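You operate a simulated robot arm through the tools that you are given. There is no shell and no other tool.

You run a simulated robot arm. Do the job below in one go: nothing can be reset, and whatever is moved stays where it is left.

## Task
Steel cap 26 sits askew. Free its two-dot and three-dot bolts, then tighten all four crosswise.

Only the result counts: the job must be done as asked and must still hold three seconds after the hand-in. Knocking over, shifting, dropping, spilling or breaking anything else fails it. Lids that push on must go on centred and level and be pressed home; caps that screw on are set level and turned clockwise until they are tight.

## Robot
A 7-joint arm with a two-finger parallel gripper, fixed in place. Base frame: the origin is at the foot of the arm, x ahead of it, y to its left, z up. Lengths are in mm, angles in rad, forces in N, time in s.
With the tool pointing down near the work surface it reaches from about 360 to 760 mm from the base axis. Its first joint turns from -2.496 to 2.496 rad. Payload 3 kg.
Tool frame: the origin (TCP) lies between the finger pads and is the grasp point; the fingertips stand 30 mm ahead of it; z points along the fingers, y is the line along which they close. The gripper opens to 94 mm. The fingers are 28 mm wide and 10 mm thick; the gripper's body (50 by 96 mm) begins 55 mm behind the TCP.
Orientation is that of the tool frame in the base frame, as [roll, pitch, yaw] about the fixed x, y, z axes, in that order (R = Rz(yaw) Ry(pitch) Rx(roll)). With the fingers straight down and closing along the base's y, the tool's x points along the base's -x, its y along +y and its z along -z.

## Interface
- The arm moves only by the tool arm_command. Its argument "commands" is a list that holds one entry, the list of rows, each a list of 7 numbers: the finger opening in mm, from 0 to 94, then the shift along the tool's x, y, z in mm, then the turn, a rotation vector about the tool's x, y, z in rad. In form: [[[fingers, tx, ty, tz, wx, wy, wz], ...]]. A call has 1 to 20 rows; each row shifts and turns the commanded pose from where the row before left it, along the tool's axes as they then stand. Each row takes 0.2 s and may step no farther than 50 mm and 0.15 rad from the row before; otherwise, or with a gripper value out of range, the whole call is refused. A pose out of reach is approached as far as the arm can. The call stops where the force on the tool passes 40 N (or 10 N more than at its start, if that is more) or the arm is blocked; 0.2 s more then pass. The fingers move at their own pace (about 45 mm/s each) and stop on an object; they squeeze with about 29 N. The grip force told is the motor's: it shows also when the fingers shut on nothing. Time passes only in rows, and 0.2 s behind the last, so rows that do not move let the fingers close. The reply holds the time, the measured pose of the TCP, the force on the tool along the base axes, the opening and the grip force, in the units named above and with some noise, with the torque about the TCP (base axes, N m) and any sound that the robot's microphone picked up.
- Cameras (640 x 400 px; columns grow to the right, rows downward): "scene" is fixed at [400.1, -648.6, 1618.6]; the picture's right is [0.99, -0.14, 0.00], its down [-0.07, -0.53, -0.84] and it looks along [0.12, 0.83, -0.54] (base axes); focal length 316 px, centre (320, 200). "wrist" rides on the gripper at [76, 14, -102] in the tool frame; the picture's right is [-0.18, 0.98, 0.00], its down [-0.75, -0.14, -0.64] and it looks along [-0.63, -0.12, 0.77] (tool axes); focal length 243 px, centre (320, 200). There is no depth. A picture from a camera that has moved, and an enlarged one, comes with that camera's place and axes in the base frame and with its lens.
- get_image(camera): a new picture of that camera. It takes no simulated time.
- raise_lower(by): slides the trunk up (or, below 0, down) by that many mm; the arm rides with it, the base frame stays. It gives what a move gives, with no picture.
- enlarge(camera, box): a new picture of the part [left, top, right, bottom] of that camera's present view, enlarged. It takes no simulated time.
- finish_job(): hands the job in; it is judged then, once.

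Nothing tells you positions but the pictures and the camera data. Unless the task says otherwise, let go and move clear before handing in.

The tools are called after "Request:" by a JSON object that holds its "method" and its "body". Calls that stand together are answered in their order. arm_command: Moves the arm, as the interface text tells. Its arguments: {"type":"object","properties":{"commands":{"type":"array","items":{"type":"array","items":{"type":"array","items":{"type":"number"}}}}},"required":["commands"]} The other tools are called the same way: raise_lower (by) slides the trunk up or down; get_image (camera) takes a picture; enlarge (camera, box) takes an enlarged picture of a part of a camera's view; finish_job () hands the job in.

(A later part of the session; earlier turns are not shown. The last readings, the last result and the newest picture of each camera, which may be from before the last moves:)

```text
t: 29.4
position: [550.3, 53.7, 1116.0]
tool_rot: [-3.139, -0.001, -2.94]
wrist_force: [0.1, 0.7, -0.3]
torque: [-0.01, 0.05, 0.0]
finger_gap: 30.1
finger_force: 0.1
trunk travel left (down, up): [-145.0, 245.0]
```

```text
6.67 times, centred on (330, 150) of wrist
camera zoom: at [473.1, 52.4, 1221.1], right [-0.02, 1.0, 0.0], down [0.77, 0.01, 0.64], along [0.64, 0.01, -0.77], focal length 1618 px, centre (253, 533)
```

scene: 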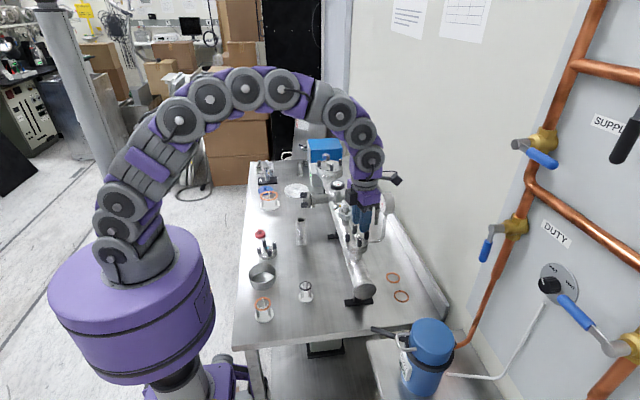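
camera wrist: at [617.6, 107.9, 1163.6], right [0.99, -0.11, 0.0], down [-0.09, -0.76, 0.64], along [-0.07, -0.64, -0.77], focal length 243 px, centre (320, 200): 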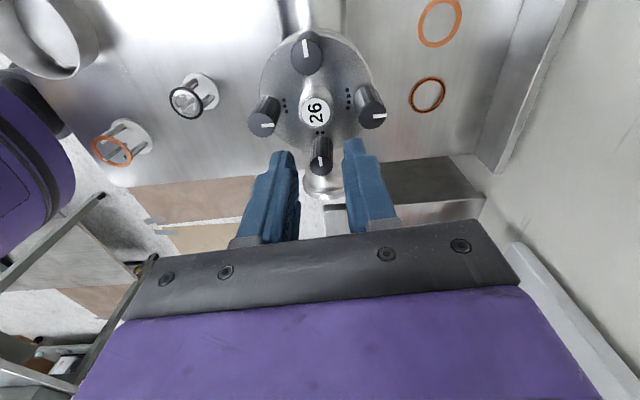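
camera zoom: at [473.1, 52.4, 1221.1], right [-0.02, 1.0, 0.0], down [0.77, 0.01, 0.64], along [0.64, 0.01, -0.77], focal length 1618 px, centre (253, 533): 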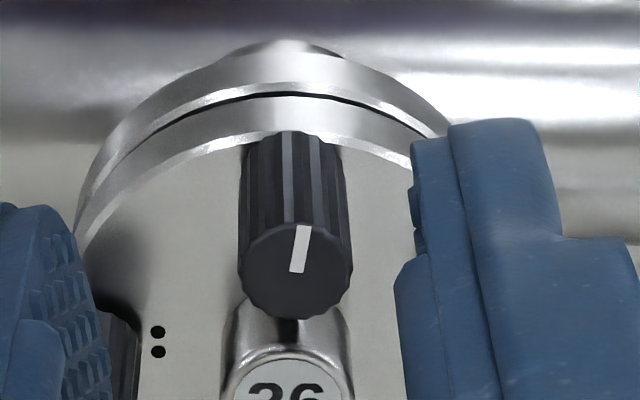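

With bolts 2 and 3 freed the cap has levelled: all the bolt tops are now near z 1037–1038, and the hub is at about 1026. I'll start tightening crosswise in stages, 1, 2, 3, 4, moving to the one-dot bolt first.

Request:
{"method": "arm_command", "body": {"commands": [[[30, -32.5, 11.2, 0, 0, 0, 0], [30, -32.4, 11.2, 0, 0, 0, 0], [30, 0, 0, 0, 0, 0, -0.15], [30, 0, 0, 0, 0, 0, -0.15], [30, 0, 0, 0, 0, 0, -0.15], [30, 0, 0, 0, 0, 0, -0.15], [30, 0, 0, 0, 0, 0, -0.15], [30, 0, 0, 0, 0, 0, -0.15], [30, 0, 0, 0, 0, 0, -0.15], [30, 0, 0, 0, 0, 0, -0.15], [30, 0, 0, 0, 0, 0, -0.15], [30, 0, 0, 20, 0, 0, 0], [30, 0, 0, 0, 0, 0, 0]]]}}

Request:
{"method": "enlarge", "body": {"camera": "wrist", "box": [220, 40, 420, 190]}}

Request:
{"method": "enlarge", "body": {"camera": "scene", "box": [330, 205, 394, 245]}}

```text
t: 32.2
position: [609.8, 88.4, 1099.7]
tool_rot: [-3.14, -0.001, -1.592]
wrist_force: [0.5, 0.1, 0.0]
torque: [0.01, 0.02, 0.0]
finger_gap: 29.9
finger_force: 0.1
trunk travel left (down, up): [-145.0, 245.0]
```

```text
2.67 times, centred on (320, 115) of wrist
camera zoom: at [594.5, 12.8, 1202.9], right [-0.98, 0.2, 0.0], down [0.16, 0.75, 0.64], along [0.13, 0.63, -0.77], focal length 647 px, centre (320, 427)
```

zoom: 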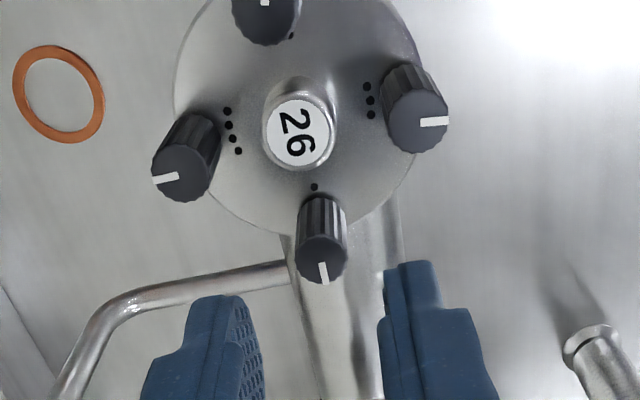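

```text
10.00 times, centred on (362, 225) of scene
camera zoom: at [400.1, -648.6, 1618.6], right [0.99, -0.14, 0.0], down [-0.07, -0.53, -0.84], along [0.12, 0.83, -0.54], focal length 3164 px, centre (-100, -50)
```

zoom: 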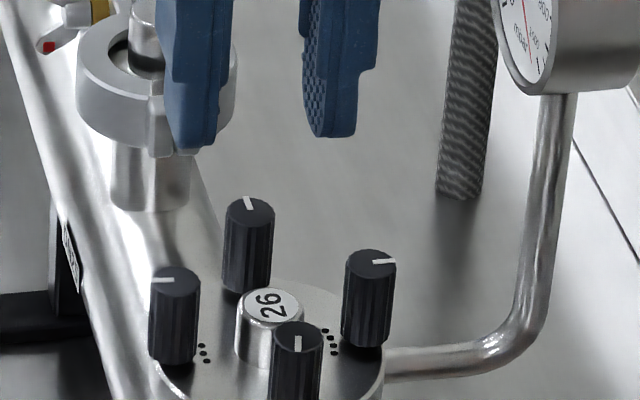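

The tool is centred over the one-dot bolt, so I'll descend and grip.

Request:
{"method": "arm_command", "body": {"commands": [[[30, 0, 0, 14, 0, 0, 0], [30, 0, 0, 14, 0, 0, 0], [30, 0, 0, 14, 0, 0, 0], [20, 0, 0, 0, 0, 0, 0], [10, 0, 0, 0, 0, 0, 0], [8, 0, 0, 0, 0, 0, 0], [8, 0, 0, 0, 0, 0, 0]]]}}

Request:
{"method": "arm_command", "body": {"commands": [[[8, 0, 0, 0, 0, 0, 0.15], [8, 0, 0, 0, 0, 0, 0.15], [8, 0, 0, 0, 0, 0, 0.15], [8, 0, 0, 0, 0, 0, 0.15]]]}}

Request:
{"method": "enlarge", "body": {"camera": "wrist", "box": [220, 40, 420, 190]}}

Request:
{"method": "enlarge", "body": {"camera": "scene", "box": [330, 215, 394, 255]}}

```text
t: 33.8
position: [611.3, 89.2, 1057.2]
tool_rot: [-3.141, -0.003, -1.592]
wrist_force: [-2.0, -0.3, 0.0]
torque: [-0.04, 0.09, 0.02]
finger_gap: 14.0
finger_force: 29.0
trunk travel left (down, up): [-145.0, 245.0]
```

```text
t: 34.8
position: [611.9, 89.3, 1058.9]
tool_rot: [-3.141, -0.002, -2.194]
wrist_force: [-4.2, 1.8, 0.4]
torque: [0.08, 0.15, 0.07]
finger_gap: 14.1
finger_force: 28.9
trunk travel left (down, up): [-145.0, 245.0]
```

```text
2.67 times, centred on (320, 115) of wrist
camera zoom: at [554.6, 35.2, 1160.5], right [-0.69, 0.72, 0.0], down [0.55, 0.53, 0.64], along [0.46, 0.44, -0.77], focal length 647 px, centre (320, 427)
```

zoom: 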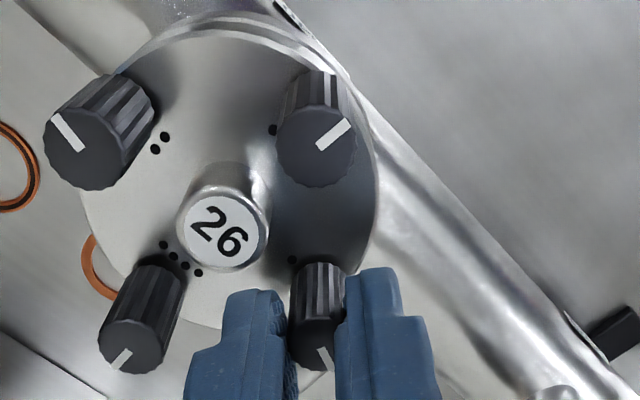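

```text
10.00 times, centred on (362, 235) of scene
camera zoom: at [400.1, -648.6, 1618.6], right [0.99, -0.14, 0.0], down [-0.07, -0.53, -0.84], along [0.12, 0.83, -0.54], focal length 3164 px, centre (-100, -150)
```

zoom: 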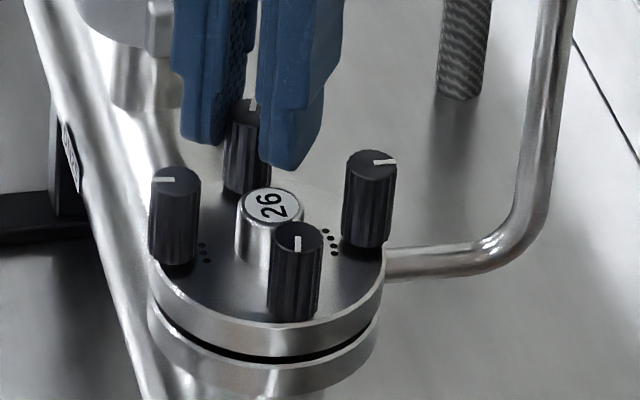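

Bolt 1 turns freely clockwise. I'll continue in small steps while watching the torque.

Request:
{"method": "arm_command", "body": {"commands": [[[8, 0, 0, 0, 0, 0, 0.15], [8, 0, 0, 0, 0, 0, 0.15], [8, 0, 0, 0, 0, 0, 0.15], [8, 0, 0, 0, 0, 0, 0.15]]]}}

Request:
{"method": "arm_command", "body": {"commands": [[[8, 0, 0, 0, 0, 0, 0.15], [8, 0, 0, 0, 0, 0, 0.15], [8, 0, 0, 0, 0, 0, 0.15]]]}}

Request:
{"method": "enlarge", "body": {"camera": "wrist", "box": [220, 40, 420, 190]}}

Request:
{"method": "enlarge", "body": {"camera": "scene", "box": [330, 215, 394, 255]}}

```text
t: 35.8
position: [609.4, 89.5, 1057.9]
tool_rot: [-3.138, 0.0, -2.794]
wrist_force: [-5.9, 3.7, 0.3]
torque: [0.15, 0.24, 0.05]
finger_gap: 13.8
finger_force: 29.3
trunk travel left (down, up): [-145.0, 245.0]
```

```text
t: 36.6
position: [611.0, 88.9, 1056.9]
tool_rot: [-3.14, 0.0, 3.038]
wrist_force: [-5.3, 3.0, -0.5]
torque: [0.23, 0.35, 0.01]
finger_gap: 13.8
finger_force: 29.6
trunk travel left (down, up): [-145.0, 245.0]
```

```text
2.67 times, centred on (320, 115) of wrist
camera zoom: at [536.2, 110.6, 1160.6], right [0.28, 0.96, 0.0], down [0.74, -0.22, 0.64], along [0.62, -0.18, -0.77], focal length 647 px, centre (320, 427)
```

zoom: 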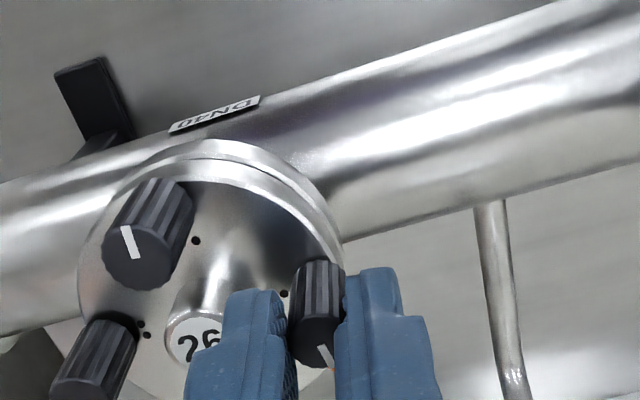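

```text
10.00 times, centred on (362, 235) of scene
camera zoom: at [400.1, -648.6, 1618.6], right [0.99, -0.14, 0.0], down [-0.07, -0.53, -0.84], along [0.12, 0.83, -0.54], focal length 3164 px, centre (-100, -150)
```

zoom: 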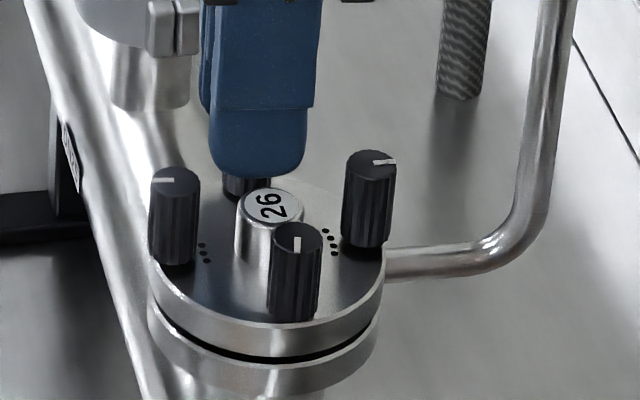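

Bolt 1 has been taken down about a quarter turn with no resistance. Next is its opposite, bolt 2, for the same amount.

Request:
{"method": "arm_command", "body": {"commands": [[[30, 0, 0, 0, 0, 0, 0], [30, 0, 0, 0, 0, 0, 0], [30, 0, 0, -20, 0, 0, 0], [30, 0, 0, -20, 0, 0, 0], [30, 0, 0, 0, 0, 0, -0.15], [30, 0, 0, 0, 0, 0, -0.15], [30, 0, 0, 0, 0, 0, -0.15], [30, 0, 0, 0, 0, 0, -0.15], [30, 0, 0, 0, 0, 0, -0.15], [30, 0, 0, 0, 0, 0, -0.15], [30, 0, 0, 0, 0, 0, -0.15], [30, 0, 0, 0, 0, 0, -0.15], [30, 0, 0, 0, 0, 0, -0.15], [30, 0, 0, 0, 0, 0, -0.15], [30, 0, 0, 0, 0, 0, -0.15], [30, 28.7, -0.5, 0, 0, 0, 0], [30, 28.6, -0.4, 0, 0, 0, 0], [30, 0, 0, 0, 0, 0, 0]]]}}

Request:
{"method": "enlarge", "body": {"camera": "wrist", "box": [220, 40, 420, 190]}}

Request:
{"method": "enlarge", "body": {"camera": "scene", "box": [338, 221, 378, 246]}}

Request:
{"method": "enlarge", "body": {"camera": "scene", "box": [338, 236, 378, 261]}}

```text
t: 40.4
position: [611.2, 29.0, 1095.1]
tool_rot: [-3.14, 0.002, -1.592]
wrist_force: [-0.5, 0.9, -0.8]
torque: [-0.03, -0.02, -0.02]
finger_gap: 30.1
finger_force: 0.1
trunk travel left (down, up): [-145.0, 245.0]
```

```text
2.67 times, centred on (320, 115) of wrist
camera zoom: at [595.9, -46.1, 1199.0], right [-0.98, 0.2, 0.0], down [0.16, 0.75, 0.64], along [0.13, 0.63, -0.77], focal length 647 px, centre (320, 427)
```

zoom: 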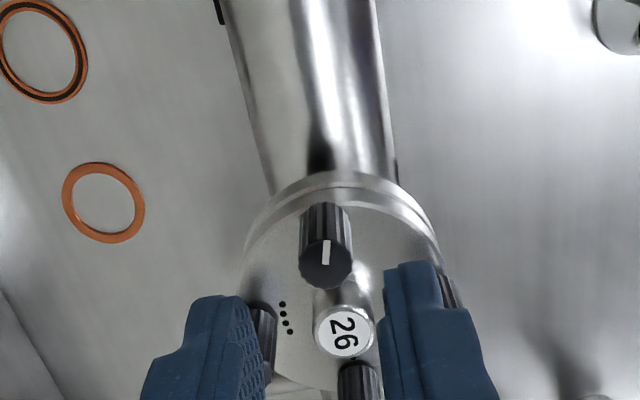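

```text
16.00 times, centred on (358, 234) of scene
camera zoom: at [400.1, -648.6, 1618.6], right [0.99, -0.14, 0.0], down [-0.07, -0.53, -0.84], along [0.12, 0.83, -0.54], focal length 5063 px, centre (-288, -336)
```

zoom: 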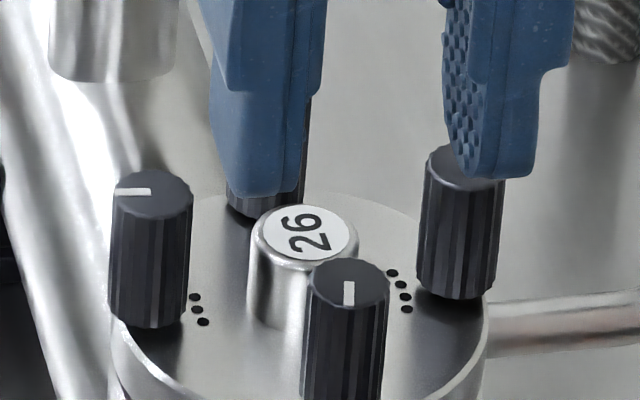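

```text
16.00 times, centred on (358, 248) of scene
camera zoom: at [400.1, -648.6, 1618.6], right [0.99, -0.14, 0.0], down [-0.07, -0.53, -0.84], along [0.12, 0.83, -0.54], focal length 5063 px, centre (-288, -576)
```

zoom: 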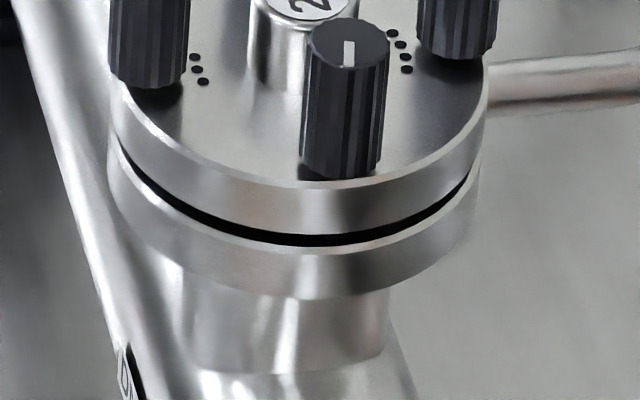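

The cap hasn't moved. I'll grip bolt 2 and turn it clockwise.

Request:
{"method": "arm_command", "body": {"commands": [[[30, -1.2, 1.2, 13, 0, 0, 0], [30, 0, 0, 13, 0, 0, 0], [30, 0, 0, 12, 0, 0, 0], [20, 0, 0, 0, 0, 0, 0], [10, 0, 0, 0, 0, 0, 0], [8, 0, 0, 0, 0, 0, 0], [8, 0, 0, 0, 0, 0, 0]]]}}

Request:
{"method": "arm_command", "body": {"commands": [[[8, 0, 0, 0, 0, 0, 0.15], [8, 0, 0, 0, 0, 0, 0.15], [8, 0, 0, 0, 0, 0, 0.15], [8, 0, 0, 0, 0, 0, 0.15], [8, 0, 0, 0, 0, 0, 0.15]]]}}

Request:
{"method": "arm_command", "body": {"commands": [[[8, 0, 0, 0, 0, 0, 0.15], [8, 0, 0, 0, 0, 0, 0.15], [8, 0, 0, 0, 0, 0, 0.15], [8, 0, 0, 0, 0, 0, 0.15], [8, 0, 0, 0, 0, 0, 0.15], [8, 0, 0, 0, 0, 0, 0.15]]]}}

Request:
{"method": "enlarge", "body": {"camera": "wrist", "box": [220, 40, 420, 190]}}

Request:
{"method": "enlarge", "body": {"camera": "scene", "box": [330, 215, 394, 255]}}

```text
t: 42.0
position: [609.9, 32.8, 1060.2]
tool_rot: [-3.142, 0.0, -1.592]
wrist_force: [4.3, 0.1, 4.6]
torque: [0.13, -0.15, 0.01]
finger_gap: 13.9
finger_force: 29.1
trunk travel left (down, up): [-145.0, 245.0]
```

```text
t: 43.2
position: [610.3, 30.8, 1058.1]
tool_rot: [-3.14, 0.003, -2.344]
wrist_force: [15.2, -1.7, 10.4]
torque: [0.27, -0.71, 0.01]
finger_gap: 14.0
finger_force: 28.5
trunk travel left (down, up): [-145.0, 245.0]
```

```text
t: 44.6
position: [609.4, 29.8, 1059.2]
tool_rot: [3.14, 0.0, 3.038]
wrist_force: [15.2, -5.2, 8.1]
torque: [-0.14, -0.65, 0.06]
finger_gap: 14.1
finger_force: 28.9
trunk travel left (down, up): [-145.0, 245.0]
```

```text
2.67 times, centred on (320, 115) of wrist
camera zoom: at [535.6, 51.6, 1162.5], right [0.28, 0.96, 0.0], down [0.74, -0.22, 0.64], along [0.62, -0.18, -0.77], focal length 647 px, centre (320, 427)
```

zoom: 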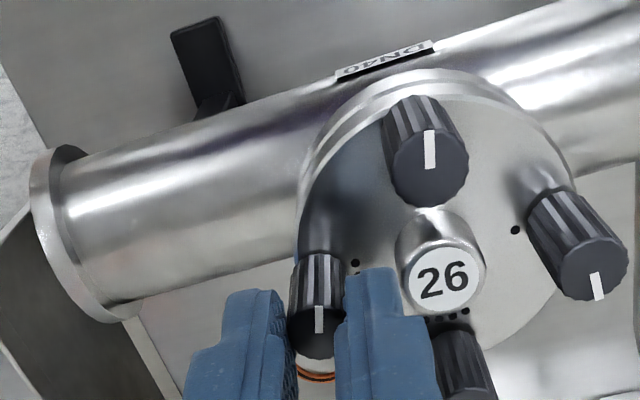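

```text
10.00 times, centred on (362, 235) of scene
camera zoom: at [400.1, -648.6, 1618.6], right [0.99, -0.14, 0.0], down [-0.07, -0.53, -0.84], along [0.12, 0.83, -0.54], focal length 3164 px, centre (-100, -150)
```

zoom: 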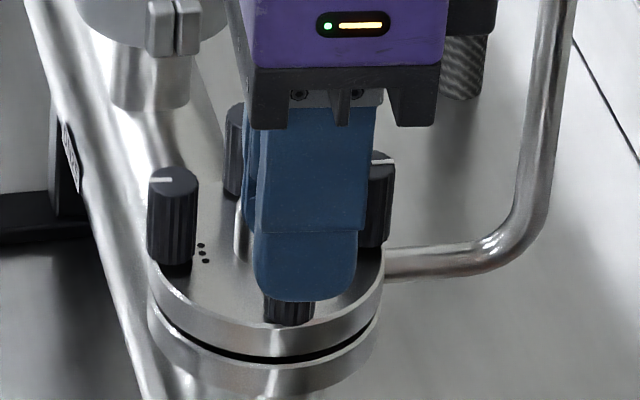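

Bolt 2 has had the same quarter turn. I'll release, rise and move to bolt 3, keeping this yaw, which is tangential there.

Request:
{"method": "arm_command", "body": {"commands": [[[30, 0, 0, 0, 0, 0, 0], [30, 0, 0, 0, 0, 0, 0], [30, 0, 0, -20, 0, 0, 0], [30, 0, 0, -20, 0, 0, 0], [30, 16.3, 12.7, 0, 0, 0, 0], [30, 16.2, 12.7, 0, 0, 0, 0], [30, 0, 0, 0, 0, 0, 0]]]}}

Request:
{"method": "enlarge", "body": {"camera": "wrist", "box": [220, 40, 420, 190]}}

Request:
{"method": "enlarge", "body": {"camera": "scene", "box": [338, 221, 378, 246]}}

Request:
{"method": "enlarge", "body": {"camera": "scene", "box": [338, 236, 378, 261]}}

```text
t: 46.2
position: [579.1, 61.7, 1099.0]
tool_rot: [-3.14, -0.002, 3.042]
wrist_force: [-1.4, 0.6, 1.2]
torque: [0.03, -0.02, -0.03]
finger_gap: 30.0
finger_force: 0.0
trunk travel left (down, up): [-145.0, 245.0]
```

```text
2.67 times, centred on (320, 115) of wrist
camera zoom: at [504.8, 82.4, 1202.8], right [0.28, 0.96, 0.0], down [0.74, -0.21, 0.64], along [0.62, -0.18, -0.77], focal length 647 px, centre (320, 427)
```

zoom: 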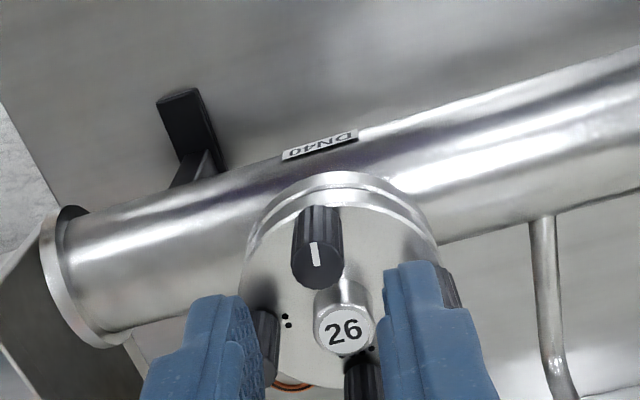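

```text
16.00 times, centred on (358, 234) of scene
camera zoom: at [400.1, -648.6, 1618.6], right [0.99, -0.14, 0.0], down [-0.07, -0.53, -0.84], along [0.12, 0.83, -0.54], focal length 5063 px, centre (-288, -336)
```

zoom: 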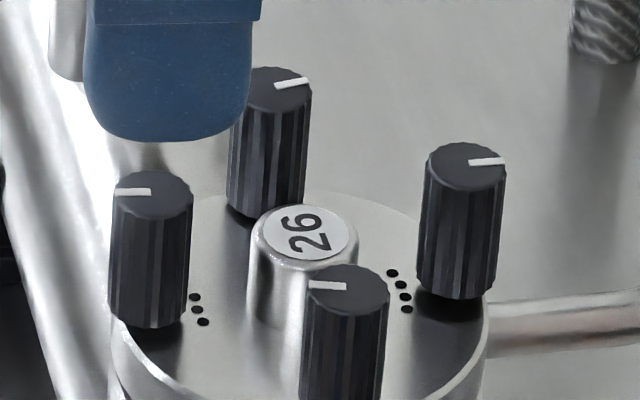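

```text
16.00 times, centred on (358, 248) of scene
camera zoom: at [400.1, -648.6, 1618.6], right [0.99, -0.14, 0.0], down [-0.07, -0.53, -0.84], along [0.12, 0.83, -0.54], focal length 5063 px, centre (-288, -576)
```

zoom: 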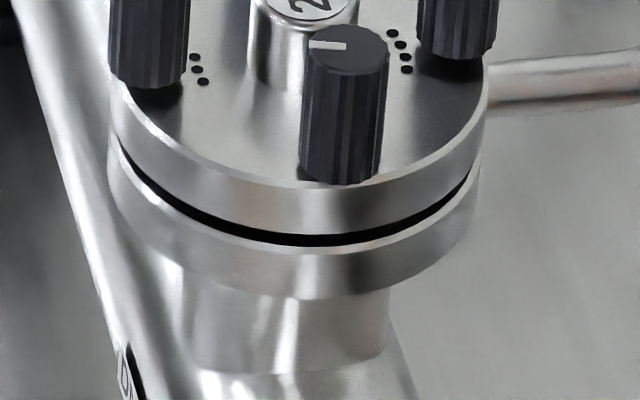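

The bolt 2 head has come down onto the cap and the cap remains level. Now for bolt 3.

Request:
{"method": "arm_command", "body": {"commands": [[[30, -2.2, -1.7, 14, 0, 0, 0], [30, 0, 0, 14, 0, 0, 0], [30, 0, 0, 13, 0, 0, 0], [20, 0, 0, 0, 0, 0, 0], [10, 0, 0, 0, 0, 0, 0], [8, 0, 0, 0, 0, 0, 0], [8, 0, 0, 0, 0, 0, 0]]]}}

Request:
{"method": "arm_command", "body": {"commands": [[[8, 0, 0, 0, 0, 0, 0.15], [8, 0, 0, 0, 0, 0, 0.15], [8, 0, 0, 0, 0, 0, 0.15], [8, 0, 0, 0, 0, 0, 0.15], [8, 0, 0, 0, 0, 0, 0.15]]]}}

Request:
{"method": "arm_command", "body": {"commands": [[[8, 0, 0, 0, 0, 0, 0.15], [8, 0, 0, 0, 0, 0, 0.15], [8, 0, 0, 0, 0, 0, 0.15], [8, 0, 0, 0, 0, 0, 0.15], [8, 0, 0, 0, 0, 0, 0.15], [8, 0, 0, 0, 0, 0, 0.15]]]}}

Request:
{"method": "enlarge", "body": {"camera": "wrist", "box": [220, 40, 420, 190]}}

Request:
{"method": "enlarge", "body": {"camera": "scene", "box": [330, 215, 394, 255]}}

```text
t: 47.8
position: [581.7, 60.5, 1058.2]
tool_rot: [-3.138, 0.0, 3.042]
wrist_force: [-0.4, 3.2, 1.7]
torque: [0.26, -0.02, -0.04]
finger_gap: 13.9
finger_force: 28.9
trunk travel left (down, up): [-145.0, 245.0]
```

```text
t: 49.0
position: [581.6, 58.7, 1058.1]
tool_rot: [-3.14, 0.001, 2.291]
wrist_force: [-1.4, 3.8, 4.4]
torque: [0.23, -0.08, 0.0]
finger_gap: 14.0
finger_force: 29.2
trunk travel left (down, up): [-145.0, 245.0]
```

```text
t: 50.4
position: [580.3, 58.5, 1058.2]
tool_rot: [-3.139, 0.002, 1.389]
wrist_force: [-8.0, -2.8, -0.9]
torque: [-0.22, 0.35, 0.08]
finger_gap: 14.2
finger_force: 28.6
trunk travel left (down, up): [-145.0, 245.0]
```

```text
2.67 times, centred on (320, 115) of wrist
camera zoom: at [608.7, 129.6, 1161.1], right [0.93, -0.36, 0.0], down [-0.27, -0.72, 0.64], along [-0.23, -0.6, -0.77], focal length 647 px, centre (320, 427)
```

zoom: 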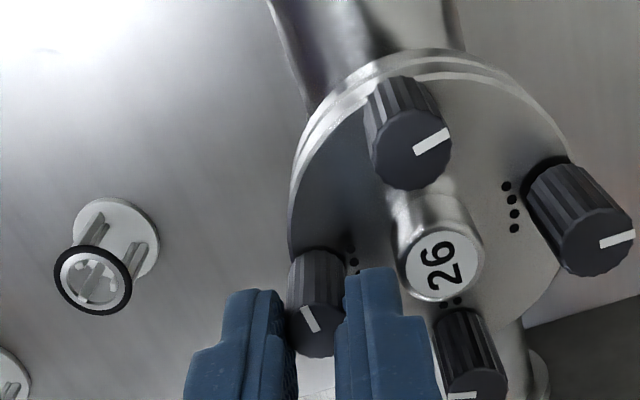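

```text
10.00 times, centred on (362, 235) of scene
camera zoom: at [400.1, -648.6, 1618.6], right [0.99, -0.14, 0.0], down [-0.07, -0.53, -0.84], along [0.12, 0.83, -0.54], focal length 3164 px, centre (-100, -150)
```

zoom: 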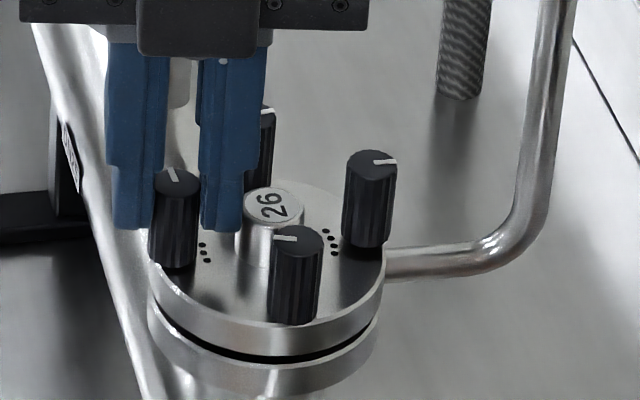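

The mark on bolt 3 has lagged the fingers by about 25°, which may mean it has become snug. I'll turn a little further and check.

Request:
{"method": "arm_command", "body": {"commands": [[[8, 0, 0, 0, 0, 0, 0.1], [8, 0, 0, 0, 0, 0, 0.1], [8, 0, 0, 0, 0, 0, 0.1]]]}}

Request:
{"method": "enlarge", "body": {"camera": "wrist", "box": [220, 40, 420, 190]}}

```text
t: 51.2
position: [580.3, 57.0, 1057.3]
tool_rot: [-3.141, 0.001, 1.091]
wrist_force: [-10.5, -2.5, -0.1]
torque: [-0.3, 0.49, 0.05]
finger_gap: 13.8
finger_force: 29.0
trunk travel left (down, up): [-145.0, 245.0]
```

```text
2.67 times, centred on (320, 115) of wrist
camera zoom: at [628.2, 118.3, 1161.2], right [0.79, -0.62, 0.0], down [-0.47, -0.6, 0.64], along [-0.4, -0.51, -0.77], focal length 647 px, centre (320, 427)
```

zoom: 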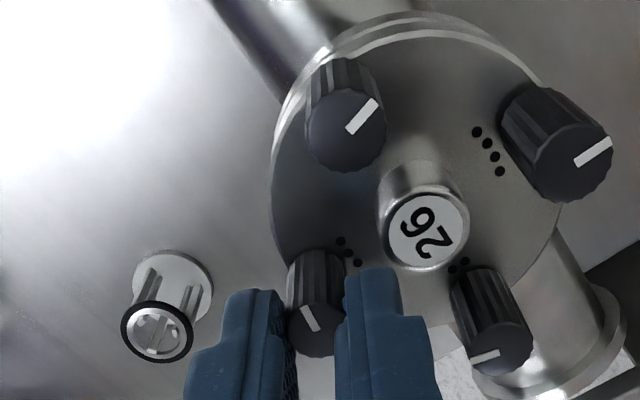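

Bolt 3 continues to turn with the fingers. I'll release and move to bolt 4, its opposite.

Request:
{"method": "arm_command", "body": {"commands": [[[30, 0, 0, 0, 0, 0, 0], [30, 0, 0, 0, 0, 0, 0], [30, 0, 0, -20, 0, 0, 0], [30, 0, 0, -20, 0, 0, -0.15], [30, 0, 0, 0, 0, 0, -0.15], [30, 0, 0, 0, 0, 0, -0.15], [30, 0, 0, 0, 0, 0, -0.15], [30, 0, 0, 0, 0, 0, -0.15], [30, 0, 0, 0, 0, 0, -0.15], [30, 0, 0, 0, 0, 0, -0.15], [30, 0, 0, 0, 0, 0, -0.15], [30, 0, 0, 0, 0, 0, -0.15], [30, 0, 0, 0, 0, 0, -0.15], [30, 0, 0, 0, 0, 0, -0.15], [30, 0, 0, 0, 0, 0, -0.15], [30, 0, 0, 0, 0, 0, -0.15], [30, -29, 3.1, 0, 0, 0, 0], [30, -29, 3.1, 0, 0, 0, 0], [30, 0, 0, 0, 0, 0, 0]]]}}

Request:
{"method": "enlarge", "body": {"camera": "wrist", "box": [220, 40, 420, 190]}}

Request:
{"method": "enlarge", "body": {"camera": "scene", "box": [338, 221, 378, 246]}}

Request:
{"method": "enlarge", "body": {"camera": "scene", "box": [338, 236, 378, 261]}}

```text
t: 55.2
position: [638.8, 59.6, 1097.6]
tool_rot: [-3.141, 0.0, 3.042]
wrist_force: [-1.5, -0.4, 0.4]
torque: [-0.01, 0.01, -0.03]
finger_gap: 29.9
finger_force: 0.0
trunk travel left (down, up): [-145.0, 245.0]
```

```text
2.67 times, centred on (320, 115) of wrist
camera zoom: at [565.1, 80.5, 1201.8], right [0.28, 0.96, 0.0], down [0.74, -0.21, 0.64], along [0.62, -0.18, -0.77], focal length 647 px, centre (320, 427)
```

zoom: 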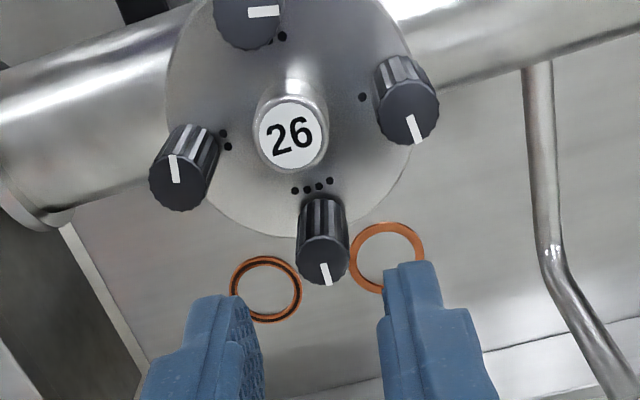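

```text
16.00 times, centred on (358, 234) of scene
camera zoom: at [400.1, -648.6, 1618.6], right [0.99, -0.14, 0.0], down [-0.07, -0.53, -0.84], along [0.12, 0.83, -0.54], focal length 5063 px, centre (-288, -336)
```

zoom: 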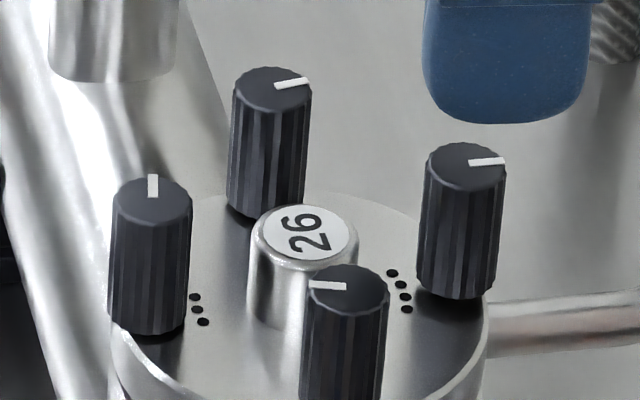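

```text
16.00 times, centred on (358, 248) of scene
camera zoom: at [400.1, -648.6, 1618.6], right [0.99, -0.14, 0.0], down [-0.07, -0.53, -0.84], along [0.12, 0.83, -0.54], focal length 5063 px, centre (-288, -576)
```

zoom: 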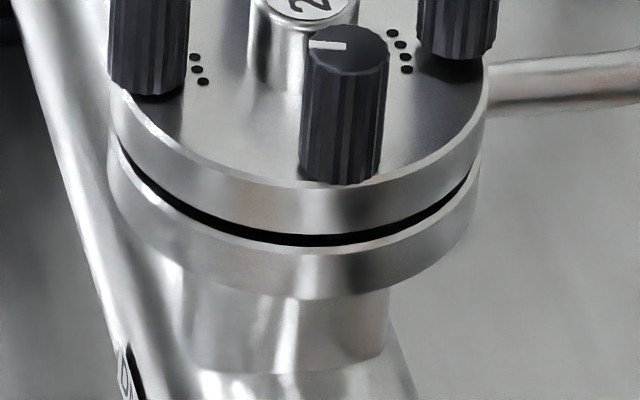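

All the marks show about 90° of tightening on 1, 2 and 3. Now bolt 4.

Request:
{"method": "arm_command", "body": {"commands": [[[30, 1.0, 0.7, 14, 0, 0, 0], [30, 0, 0, 13, 0, 0, 0], [30, 0, 0, 13, 0, 0, 0], [20, 0, 0, 0, 0, 0, 0], [10, 0, 0, 0, 0, 0, 0], [8, 0, 0, 0, 0, 0, 0], [8, 0, 0, 0, 0, 0, 0]]]}}

Request:
{"method": "arm_command", "body": {"commands": [[[8, 0, 0, 0, 0, 0, 0.15], [8, 0, 0, 0, 0, 0, 0.15], [8, 0, 0, 0, 0, 0, 0.15], [8, 0, 0, 0, 0, 0, 0.15], [8, 0, 0, 0, 0, 0, 0.15]]]}}

Request:
{"method": "arm_command", "body": {"commands": [[[8, 0, 0, 0, 0, 0, 0.15], [8, 0, 0, 0, 0, 0, 0.15], [8, 0, 0, 0, 0, 0, 0.15], [8, 0, 0, 0, 0, 0, 0.15], [8, 0, 0, 0, 0, 0, 0.15], [8, 0, 0, 0, 0, 0, 0.15]]]}}

Request:
{"method": "enlarge", "body": {"camera": "wrist", "box": [220, 40, 420, 190]}}

Request:
{"method": "enlarge", "body": {"camera": "scene", "box": [330, 215, 394, 255]}}

```text
t: 56.8
position: [638.7, 59.9, 1057.5]
tool_rot: [-3.138, 0.0, 3.042]
wrist_force: [-1.9, 3.2, 0.8]
torque: [0.27, 0.15, -0.03]
finger_gap: 13.8
finger_force: 28.5
trunk travel left (down, up): [-145.0, 245.0]
```

```text
t: 58.0
position: [638.6, 59.8, 1058.5]
tool_rot: [-3.14, 0.002, 2.289]
wrist_force: [0.5, 4.2, 6.5]
torque: [0.26, 0.19, 0.01]
finger_gap: 14.1
finger_force: 29.5
trunk travel left (down, up): [-145.0, 245.0]
```

```text
t: 59.4
position: [639.6, 60.6, 1058.5]
tool_rot: [3.139, -0.001, 1.389]
wrist_force: [12.3, 4.0, 12.9]
torque: [0.14, -0.32, 0.05]
finger_gap: 14.0
finger_force: 29.3
trunk travel left (down, up): [-145.0, 245.0]
```

```text
2.67 times, centred on (320, 115) of wrist
camera zoom: at [667.2, 132.3, 1161.5], right [0.93, -0.36, 0.0], down [-0.28, -0.72, 0.64], along [-0.23, -0.6, -0.77], focal length 647 px, centre (320, 427)
```

zoom: 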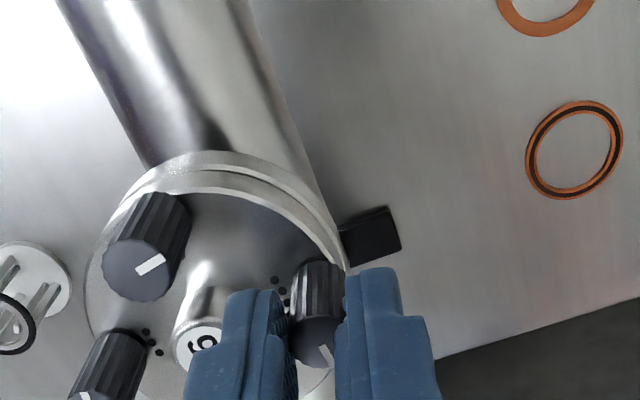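

```text
10.00 times, centred on (362, 235) of scene
camera zoom: at [400.1, -648.6, 1618.6], right [0.99, -0.14, 0.0], down [-0.07, -0.53, -0.84], along [0.12, 0.83, -0.54], focal length 3164 px, centre (-100, -150)
```

zoom: 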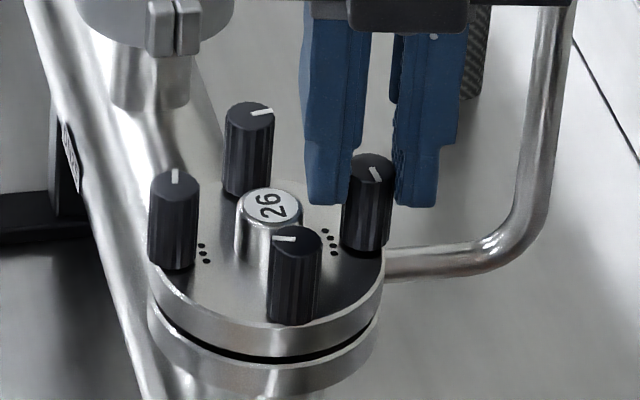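

Stage one is done on all four. For stage two I'll return to bolt 1 with the wrist wound back, to tighten until it resists.

Request:
{"method": "arm_command", "body": {"commands": [[[30, 0, 0, 0, 0, 0, 0], [30, 0, 0, 0, 0, 0, 0], [30, 0, 0, -20, 0, 0, 0], [30, 0, 0, -20, 0, 0, -0.15], [30, 0, 0, 0, 0, 0, -0.15], [30, 0, 0, 0, 0, 0, -0.15], [30, 0, 0, 0, 0, 0, -0.15], [30, 0, 0, 0, 0, 0, -0.15], [30, 0, 0, 0, 0, 0, -0.15], [30, 0, 0, 0, 0, 0, -0.15], [30, 0, 0, 0, 0, 0, -0.15], [30, 0, 0, 0, 0, 0, -0.15], [30, 0, 0, 0, 0, 0, -0.15], [30, 0, 0, 0, 0, 0, -0.15], [30, 0, 0, 0, 0, 0, -0.15], [30, 0, 0, 0, 0, 0, -0.15], [30, 0, 0, 0, 0, 0, -0.15], [30, 0, 0, 0, 0, 0, -0.15], [30, 0, 0, 0, 0, 0, -0.15]]]}}

Request:
{"method": "arm_command", "body": {"commands": [[[30, 0, 0, 0, 0, 0, -0.15], [30, 0, 0, 0, 0, 0, -0.15], [30, 0, 0, 0, 0, 0, -0.15], [30, 0, 0, 0, 0, 0, -0.15], [30, 0, 0, 0, 0, 0, -0.15], [30, 0, 0, 0, 0, 0, -0.15], [30, -28, 29.6, 0, 0, 0, 0], [30, 0, 0, 0, 0, 0, 0]]]}}

Request:
{"method": "enlarge", "body": {"camera": "wrist", "box": [220, 40, 420, 190]}}

Request:
{"method": "enlarge", "body": {"camera": "scene", "box": [338, 221, 378, 246]}}

Request:
{"method": "enlarge", "body": {"camera": "scene", "box": [338, 236, 378, 261]}}

```text
t: 63.4
position: [639.6, 60.2, 1097.3]
tool_rot: [3.141, -0.001, -2.488]
wrist_force: [-0.4, -0.2, -1.1]
torque: [0.01, 0.02, -0.02]
finger_gap: 30.0
finger_force: 0.1
trunk travel left (down, up): [-145.0, 245.0]
```

```text
t: 65.2
position: [611.5, 88.4, 1097.1]
tool_rot: [3.142, -0.002, -1.591]
wrist_force: [0.2, 0.1, 0.0]
torque: [-0.02, 0.0, -0.02]
finger_gap: 30.1
finger_force: 0.0
trunk travel left (down, up): [-145.0, 245.0]
```

```text
2.67 times, centred on (320, 115) of wrist
camera zoom: at [595.9, 12.5, 1200.8], right [-0.98, 0.2, 0.0], down [0.16, 0.75, 0.64], along [0.13, 0.63, -0.77], focal length 647 px, centre (320, 427)
```

zoom: 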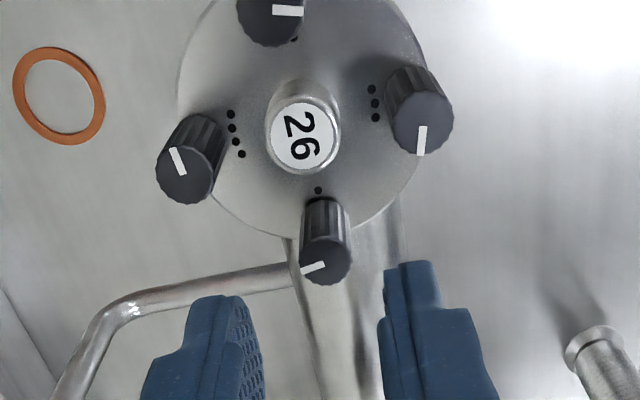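

```text
16.00 times, centred on (358, 234) of scene
camera zoom: at [400.1, -648.6, 1618.6], right [0.99, -0.14, 0.0], down [-0.07, -0.53, -0.84], along [0.12, 0.83, -0.54], focal length 5063 px, centre (-288, -336)
```

zoom: 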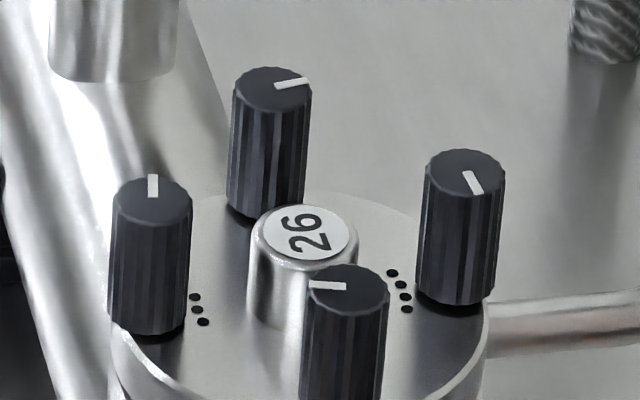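

```text
16.00 times, centred on (358, 248) of scene
camera zoom: at [400.1, -648.6, 1618.6], right [0.99, -0.14, 0.0], down [-0.07, -0.53, -0.84], along [0.12, 0.83, -0.54], focal length 5063 px, centre (-288, -576)
```

zoom: 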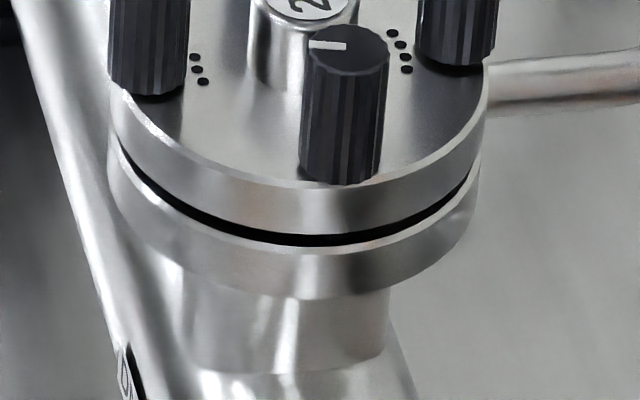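

Bolt heads are down and the cap is still level. I'll grip bolt 1 and tighten, watching torque and slip.

Request:
{"method": "arm_command", "body": {"commands": [[[30, -0.3, 1.4, 14, 0, 0, 0], [30, 0, 0, 13, 0, 0, 0], [30, 0, 0, 13, 0, 0, 0], [20, 0, 0, 0, 0, 0, 0], [10, 0, 0, 0, 0, 0, 0], [8, 0, 0, 0, 0, 0, 0], [8, 0, 0, 0, 0, 0, 0]]]}}

Request:
{"method": "arm_command", "body": {"commands": [[[8, 0, 0, 0, 0, 0, 0.15], [8, 0, 0, 0, 0, 0, 0.15], [8, 0, 0, 0, 0, 0, 0.15], [8, 0, 0, 0, 0, 0, 0.15], [8, 0, 0, 0, 0, 0, 0.15]]]}}

Request:
{"method": "enlarge", "body": {"camera": "wrist", "box": [220, 40, 420, 190]}}

Request:
{"method": "arm_command", "body": {"commands": [[[8, 0, 0, 0, 0, 0, 0.15], [8, 0, 0, 0, 0, 0, 0.15], [8, 0, 0, 0, 0, 0, 0.15], [8, 0, 0, 0, 0, 0, 0.15], [8, 0, 0, 0, 0, 0, 0.15]]]}}

Request:
{"method": "enlarge", "body": {"camera": "wrist", "box": [220, 40, 420, 190]}}

Request:
{"method": "enlarge", "body": {"camera": "scene", "box": [330, 215, 394, 255]}}

```text
t: 66.8
position: [609.5, 90.4, 1058.2]
tool_rot: [-3.138, 0.0, -1.591]
wrist_force: [10.1, -0.4, 1.9]
torque: [-0.08, -0.35, 0.02]
finger_gap: 14.3
finger_force: 29.4
trunk travel left (down, up): [-145.0, 245.0]
```

```text
t: 68.0
position: [609.1, 88.7, 1058.4]
tool_rot: [-3.142, -0.001, -2.345]
wrist_force: [10.6, -2.1, -0.3]
torque: [0.11, -0.47, 0.01]
finger_gap: 13.8
finger_force: 28.4
trunk travel left (down, up): [-145.0, 245.0]
```

```text
2.67 times, centred on (320, 115) of wrist
camera zoom: at [545.9, 44.2, 1161.0], right [-0.57, 0.82, 0.0], down [0.63, 0.44, 0.64], along [0.53, 0.37, -0.77], focal length 647 px, centre (320, 427)
```

zoom: 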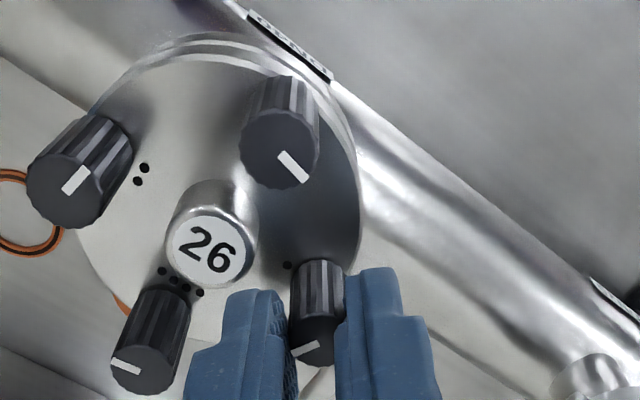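

```text
t: 69.2
position: [608.9, 89.5, 1057.7]
tool_rot: [-3.139, 0.0, -3.093]
wrist_force: [11.4, 0.3, 2.1]
torque: [0.0, -0.54, 0.03]
finger_gap: 14.0
finger_force: 28.8
trunk travel left (down, up): [-145.0, 245.0]
```

```text
2.67 times, centred on (320, 115) of wrist
camera zoom: at [532.3, 99.5, 1161.1], right [0.14, 0.99, 0.0], down [0.76, -0.1, 0.64], along [0.64, -0.09, -0.77], focal length 647 px, centre (320, 427)
```

zoom: 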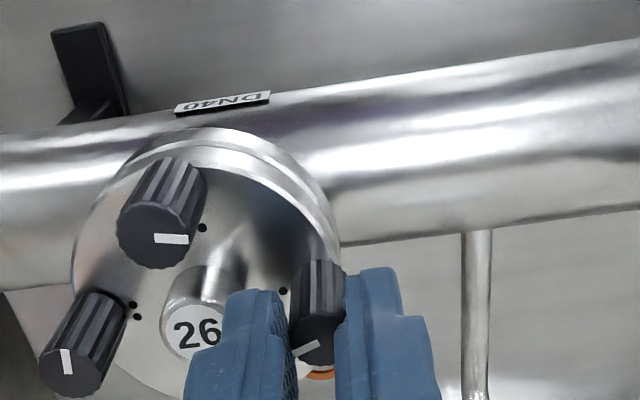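

```text
10.00 times, centred on (362, 235) of scene
camera zoom: at [400.1, -648.6, 1618.6], right [0.99, -0.14, 0.0], down [-0.07, -0.53, -0.84], along [0.12, 0.83, -0.54], focal length 3164 px, centre (-100, -150)
```

zoom: 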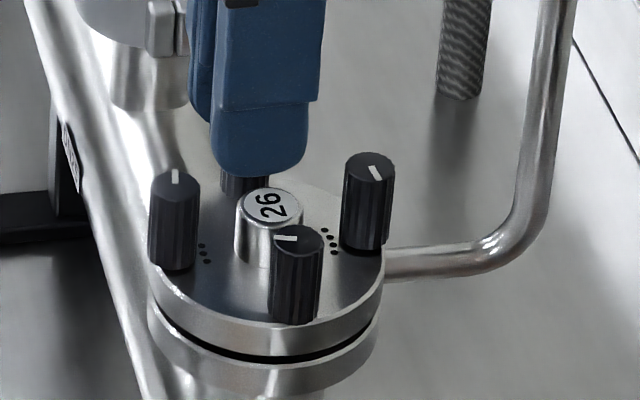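

No resistance yet on bolt 1 and the mark is steady in the fingers. I'll continue.

Request:
{"method": "arm_command", "body": {"commands": [[[8, 0, 0, 0, 0, 0, 0.15], [8, 0, 0, 0, 0, 0, 0.15], [8, 0, 0, 0, 0, 0, 0.15], [8, 0, 0, 0, 0, 0, 0.15]]]}}

Request:
{"method": "enlarge", "body": {"camera": "wrist", "box": [220, 40, 420, 190]}}

Request:
{"method": "arm_command", "body": {"commands": [[[8, 0, 0, 0, 0, 0, 0.15], [8, 0, 0, 0, 0, 0, 0.15], [8, 0, 0, 0, 0, 0, 0.15], [8, 0, 0, 0, 0, 0, 0.15]]]}}

Request:
{"method": "enlarge", "body": {"camera": "wrist", "box": [220, 40, 420, 190]}}

Request:
{"method": "enlarge", "body": {"camera": "scene", "box": [330, 215, 394, 255]}}

```text
t: 70.2
position: [609.5, 90.7, 1058.1]
tool_rot: [-3.139, 0.0, 2.59]
wrist_force: [3.2, 5.3, 0.3]
torque: [0.35, -0.16, 0.09]
finger_gap: 14.0
finger_force: 28.7
trunk travel left (down, up): [-145.0, 245.0]
```

```text
2.67 times, centred on (320, 115) of wrist
camera zoom: at [550.7, 142.1, 1161.3], right [0.67, 0.74, 0.0], down [0.57, -0.51, 0.64], along [0.47, -0.43, -0.77], focal length 647 px, centre (320, 427)
```

zoom: 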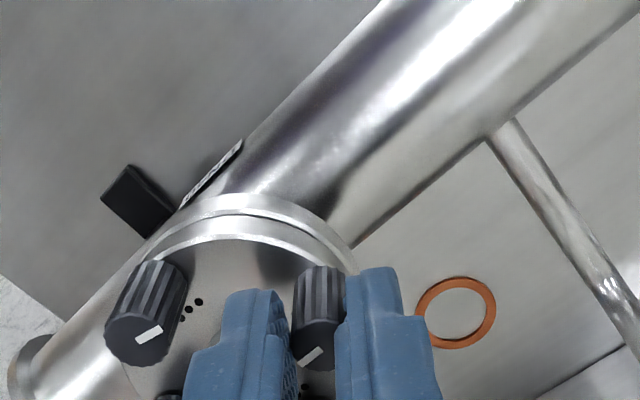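

```text
t: 71.2
position: [609.4, 89.1, 1057.7]
tool_rot: [-3.14, 0.001, 1.991]
wrist_force: [9.5, 7.5, 1.4]
torque: [0.36, -0.44, 0.09]
finger_gap: 13.9
finger_force: 28.9
trunk travel left (down, up): [-145.0, 245.0]
```

```text
2.67 times, centred on (320, 115) of wrist
camera zoom: at [591.6, 164.1, 1161.3], right [0.97, 0.23, 0.0], down [0.18, -0.75, 0.64], along [0.15, -0.63, -0.77], focal length 647 px, centre (320, 427)
```

zoom: 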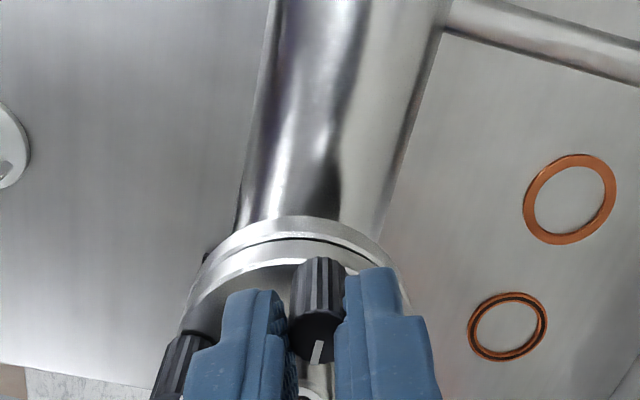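

```text
10.00 times, centred on (362, 235) of scene
camera zoom: at [400.1, -648.6, 1618.6], right [0.99, -0.14, 0.0], down [-0.07, -0.53, -0.84], along [0.12, 0.83, -0.54], focal length 3164 px, centre (-100, -150)
```

zoom: 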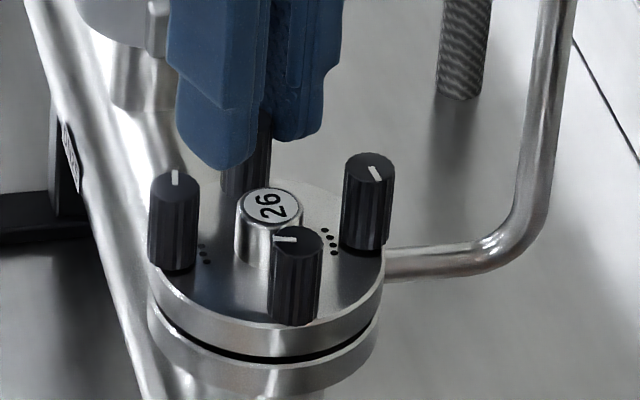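

The mark lagged the fingers over the last 0.6 rad, so bolt 1 seems to have stopped. I'll do a little more to confirm.

Request:
{"method": "arm_command", "body": {"commands": [[[8, 0, 0, 0, 0, 0, 0.15], [8, 0, 0, 0, 0, 0, 0.15]]]}}

Request:
{"method": "enlarge", "body": {"camera": "wrist", "box": [220, 40, 420, 190]}}

```text
t: 71.8
position: [609.9, 89.7, 1057.2]
tool_rot: [3.14, 0.001, 1.69]
wrist_force: [11.5, 5.0, 1.8]
torque: [0.18, -0.49, 0.16]
finger_gap: 14.1
finger_force: 29.2
trunk travel left (down, up): [-145.0, 245.0]
```

```text
2.67 times, centred on (320, 115) of wrist
camera zoom: at [614.7, 166.0, 1161.1], right [1.0, -0.07, 0.0], down [-0.05, -0.76, 0.64], along [-0.04, -0.64, -0.77], focal length 647 px, centre (320, 427)
```

zoom: 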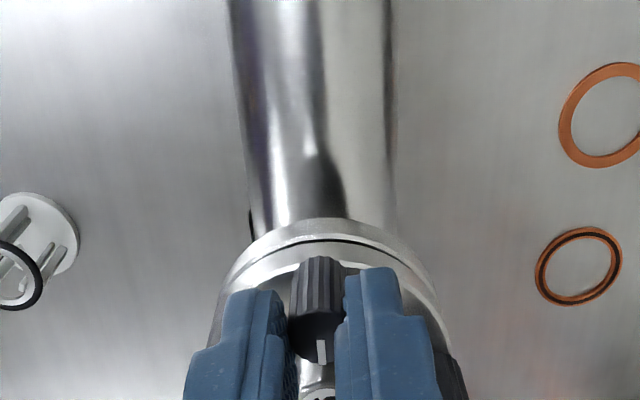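

Bolt 1 is slipping in the fingers with rising torque, so it is tight. I'll wind back and go to bolt 2.

Request:
{"method": "arm_command", "body": {"commands": [[[30, 0, 0, 0, 0, 0, 0], [30, 0, 0, 0, 0, 0, 0], [30, 0, 0, -20, 0, 0, 0], [30, 0, 0, -20, 0, 0, -0.15], [30, 0, 0, 0, 0, 0, -0.15], [30, 0, 0, 0, 0, 0, -0.15], [30, 0, 0, 0, 0, 0, -0.15], [30, 0, 0, 0, 0, 0, -0.15], [30, 0, 0, 0, 0, 0, -0.15], [30, 0, 0, 0, 0, 0, -0.15], [30, 0, 0, 0, 0, 0, -0.15], [30, 0, 0, 0, 0, 0, -0.15], [30, 0, 0, 0, 0, 0, -0.15], [30, 0, 0, 0, 0, 0, -0.15], [30, 0, 0, 0, 0, 0, -0.15], [30, 0, 0, 0, 0, 0, -0.15], [30, 0, 0, 0, 0, 0, -0.15], [30, 0, 0, 0, 0, 0, -0.15], [30, 0, 0, 0, 0, 0, -0.15]]]}}

Request:
{"method": "arm_command", "body": {"commands": [[[30, 0, 0, 0, 0, 0, -0.15], [30, 0, 0, 0, 0, 0, -0.15], [30, 0, 0, 0, 0, 0, -0.15], [30, 0, 0, 0, 0, 0, -0.15], [30, 28.7, -0.5, 0, 0, 0, 0], [30, 28.7, -0.5, 0, 0, 0, 0], [30, 0, 0, 0, 0, 0, 0]]]}}

Request:
{"method": "enlarge", "body": {"camera": "wrist", "box": [220, 40, 420, 190]}}

Request:
{"method": "enlarge", "body": {"camera": "scene", "box": [338, 221, 378, 246]}}

Request:
{"method": "enlarge", "body": {"camera": "scene", "box": [338, 236, 378, 261]}}

```text
t: 75.8
position: [607.5, 88.6, 1097.6]
tool_rot: [-3.141, 0.001, -2.19]
wrist_force: [0.8, 0.5, -0.3]
torque: [-0.02, 0.02, 0.0]
finger_gap: 30.2
finger_force: 0.0
trunk travel left (down, up): [-145.0, 245.0]
```

```text
t: 77.4
position: [607.1, 29.9, 1097.5]
tool_rot: [-3.141, 0.002, -1.592]
wrist_force: [0.2, 0.1, -0.3]
torque: [-0.01, -0.01, 0.04]
finger_gap: 29.8
finger_force: 0.0
trunk travel left (down, up): [-145.0, 245.0]
```

```text
2.67 times, centred on (320, 115) of wrist
camera zoom: at [591.8, -46.4, 1200.3], right [-0.98, 0.2, 0.0], down [0.16, 0.75, 0.64], along [0.13, 0.63, -0.77], focal length 647 px, centre (320, 427)
```

zoom: 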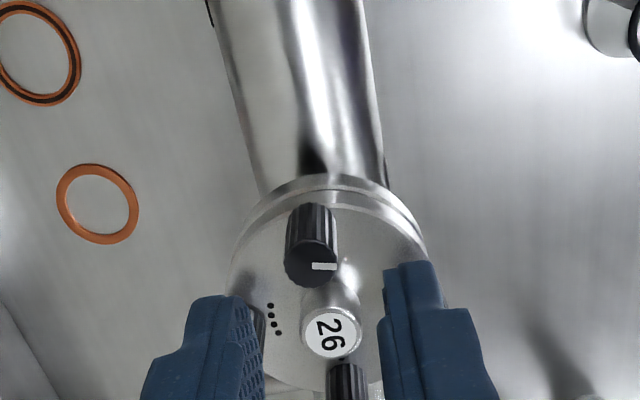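

```text
16.00 times, centred on (358, 234) of scene
camera zoom: at [400.1, -648.6, 1618.6], right [0.99, -0.14, 0.0], down [-0.07, -0.53, -0.84], along [0.12, 0.83, -0.54], focal length 5063 px, centre (-288, -336)
```

zoom: 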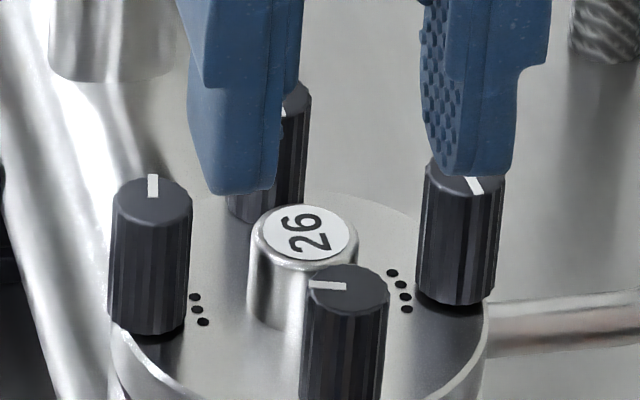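

```text
16.00 times, centred on (358, 248) of scene
camera zoom: at [400.1, -648.6, 1618.6], right [0.99, -0.14, 0.0], down [-0.07, -0.53, -0.84], along [0.12, 0.83, -0.54], focal length 5063 px, centre (-288, -576)
```

zoom: 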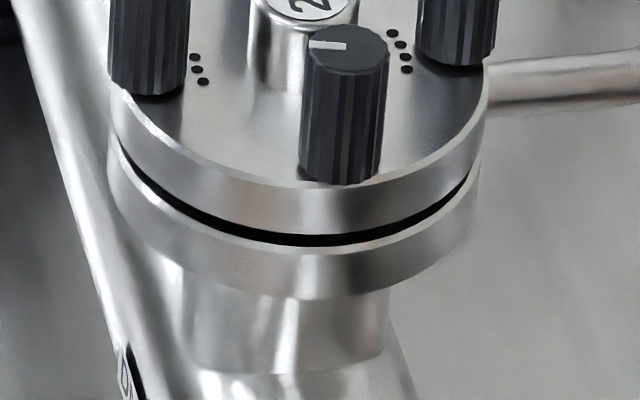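

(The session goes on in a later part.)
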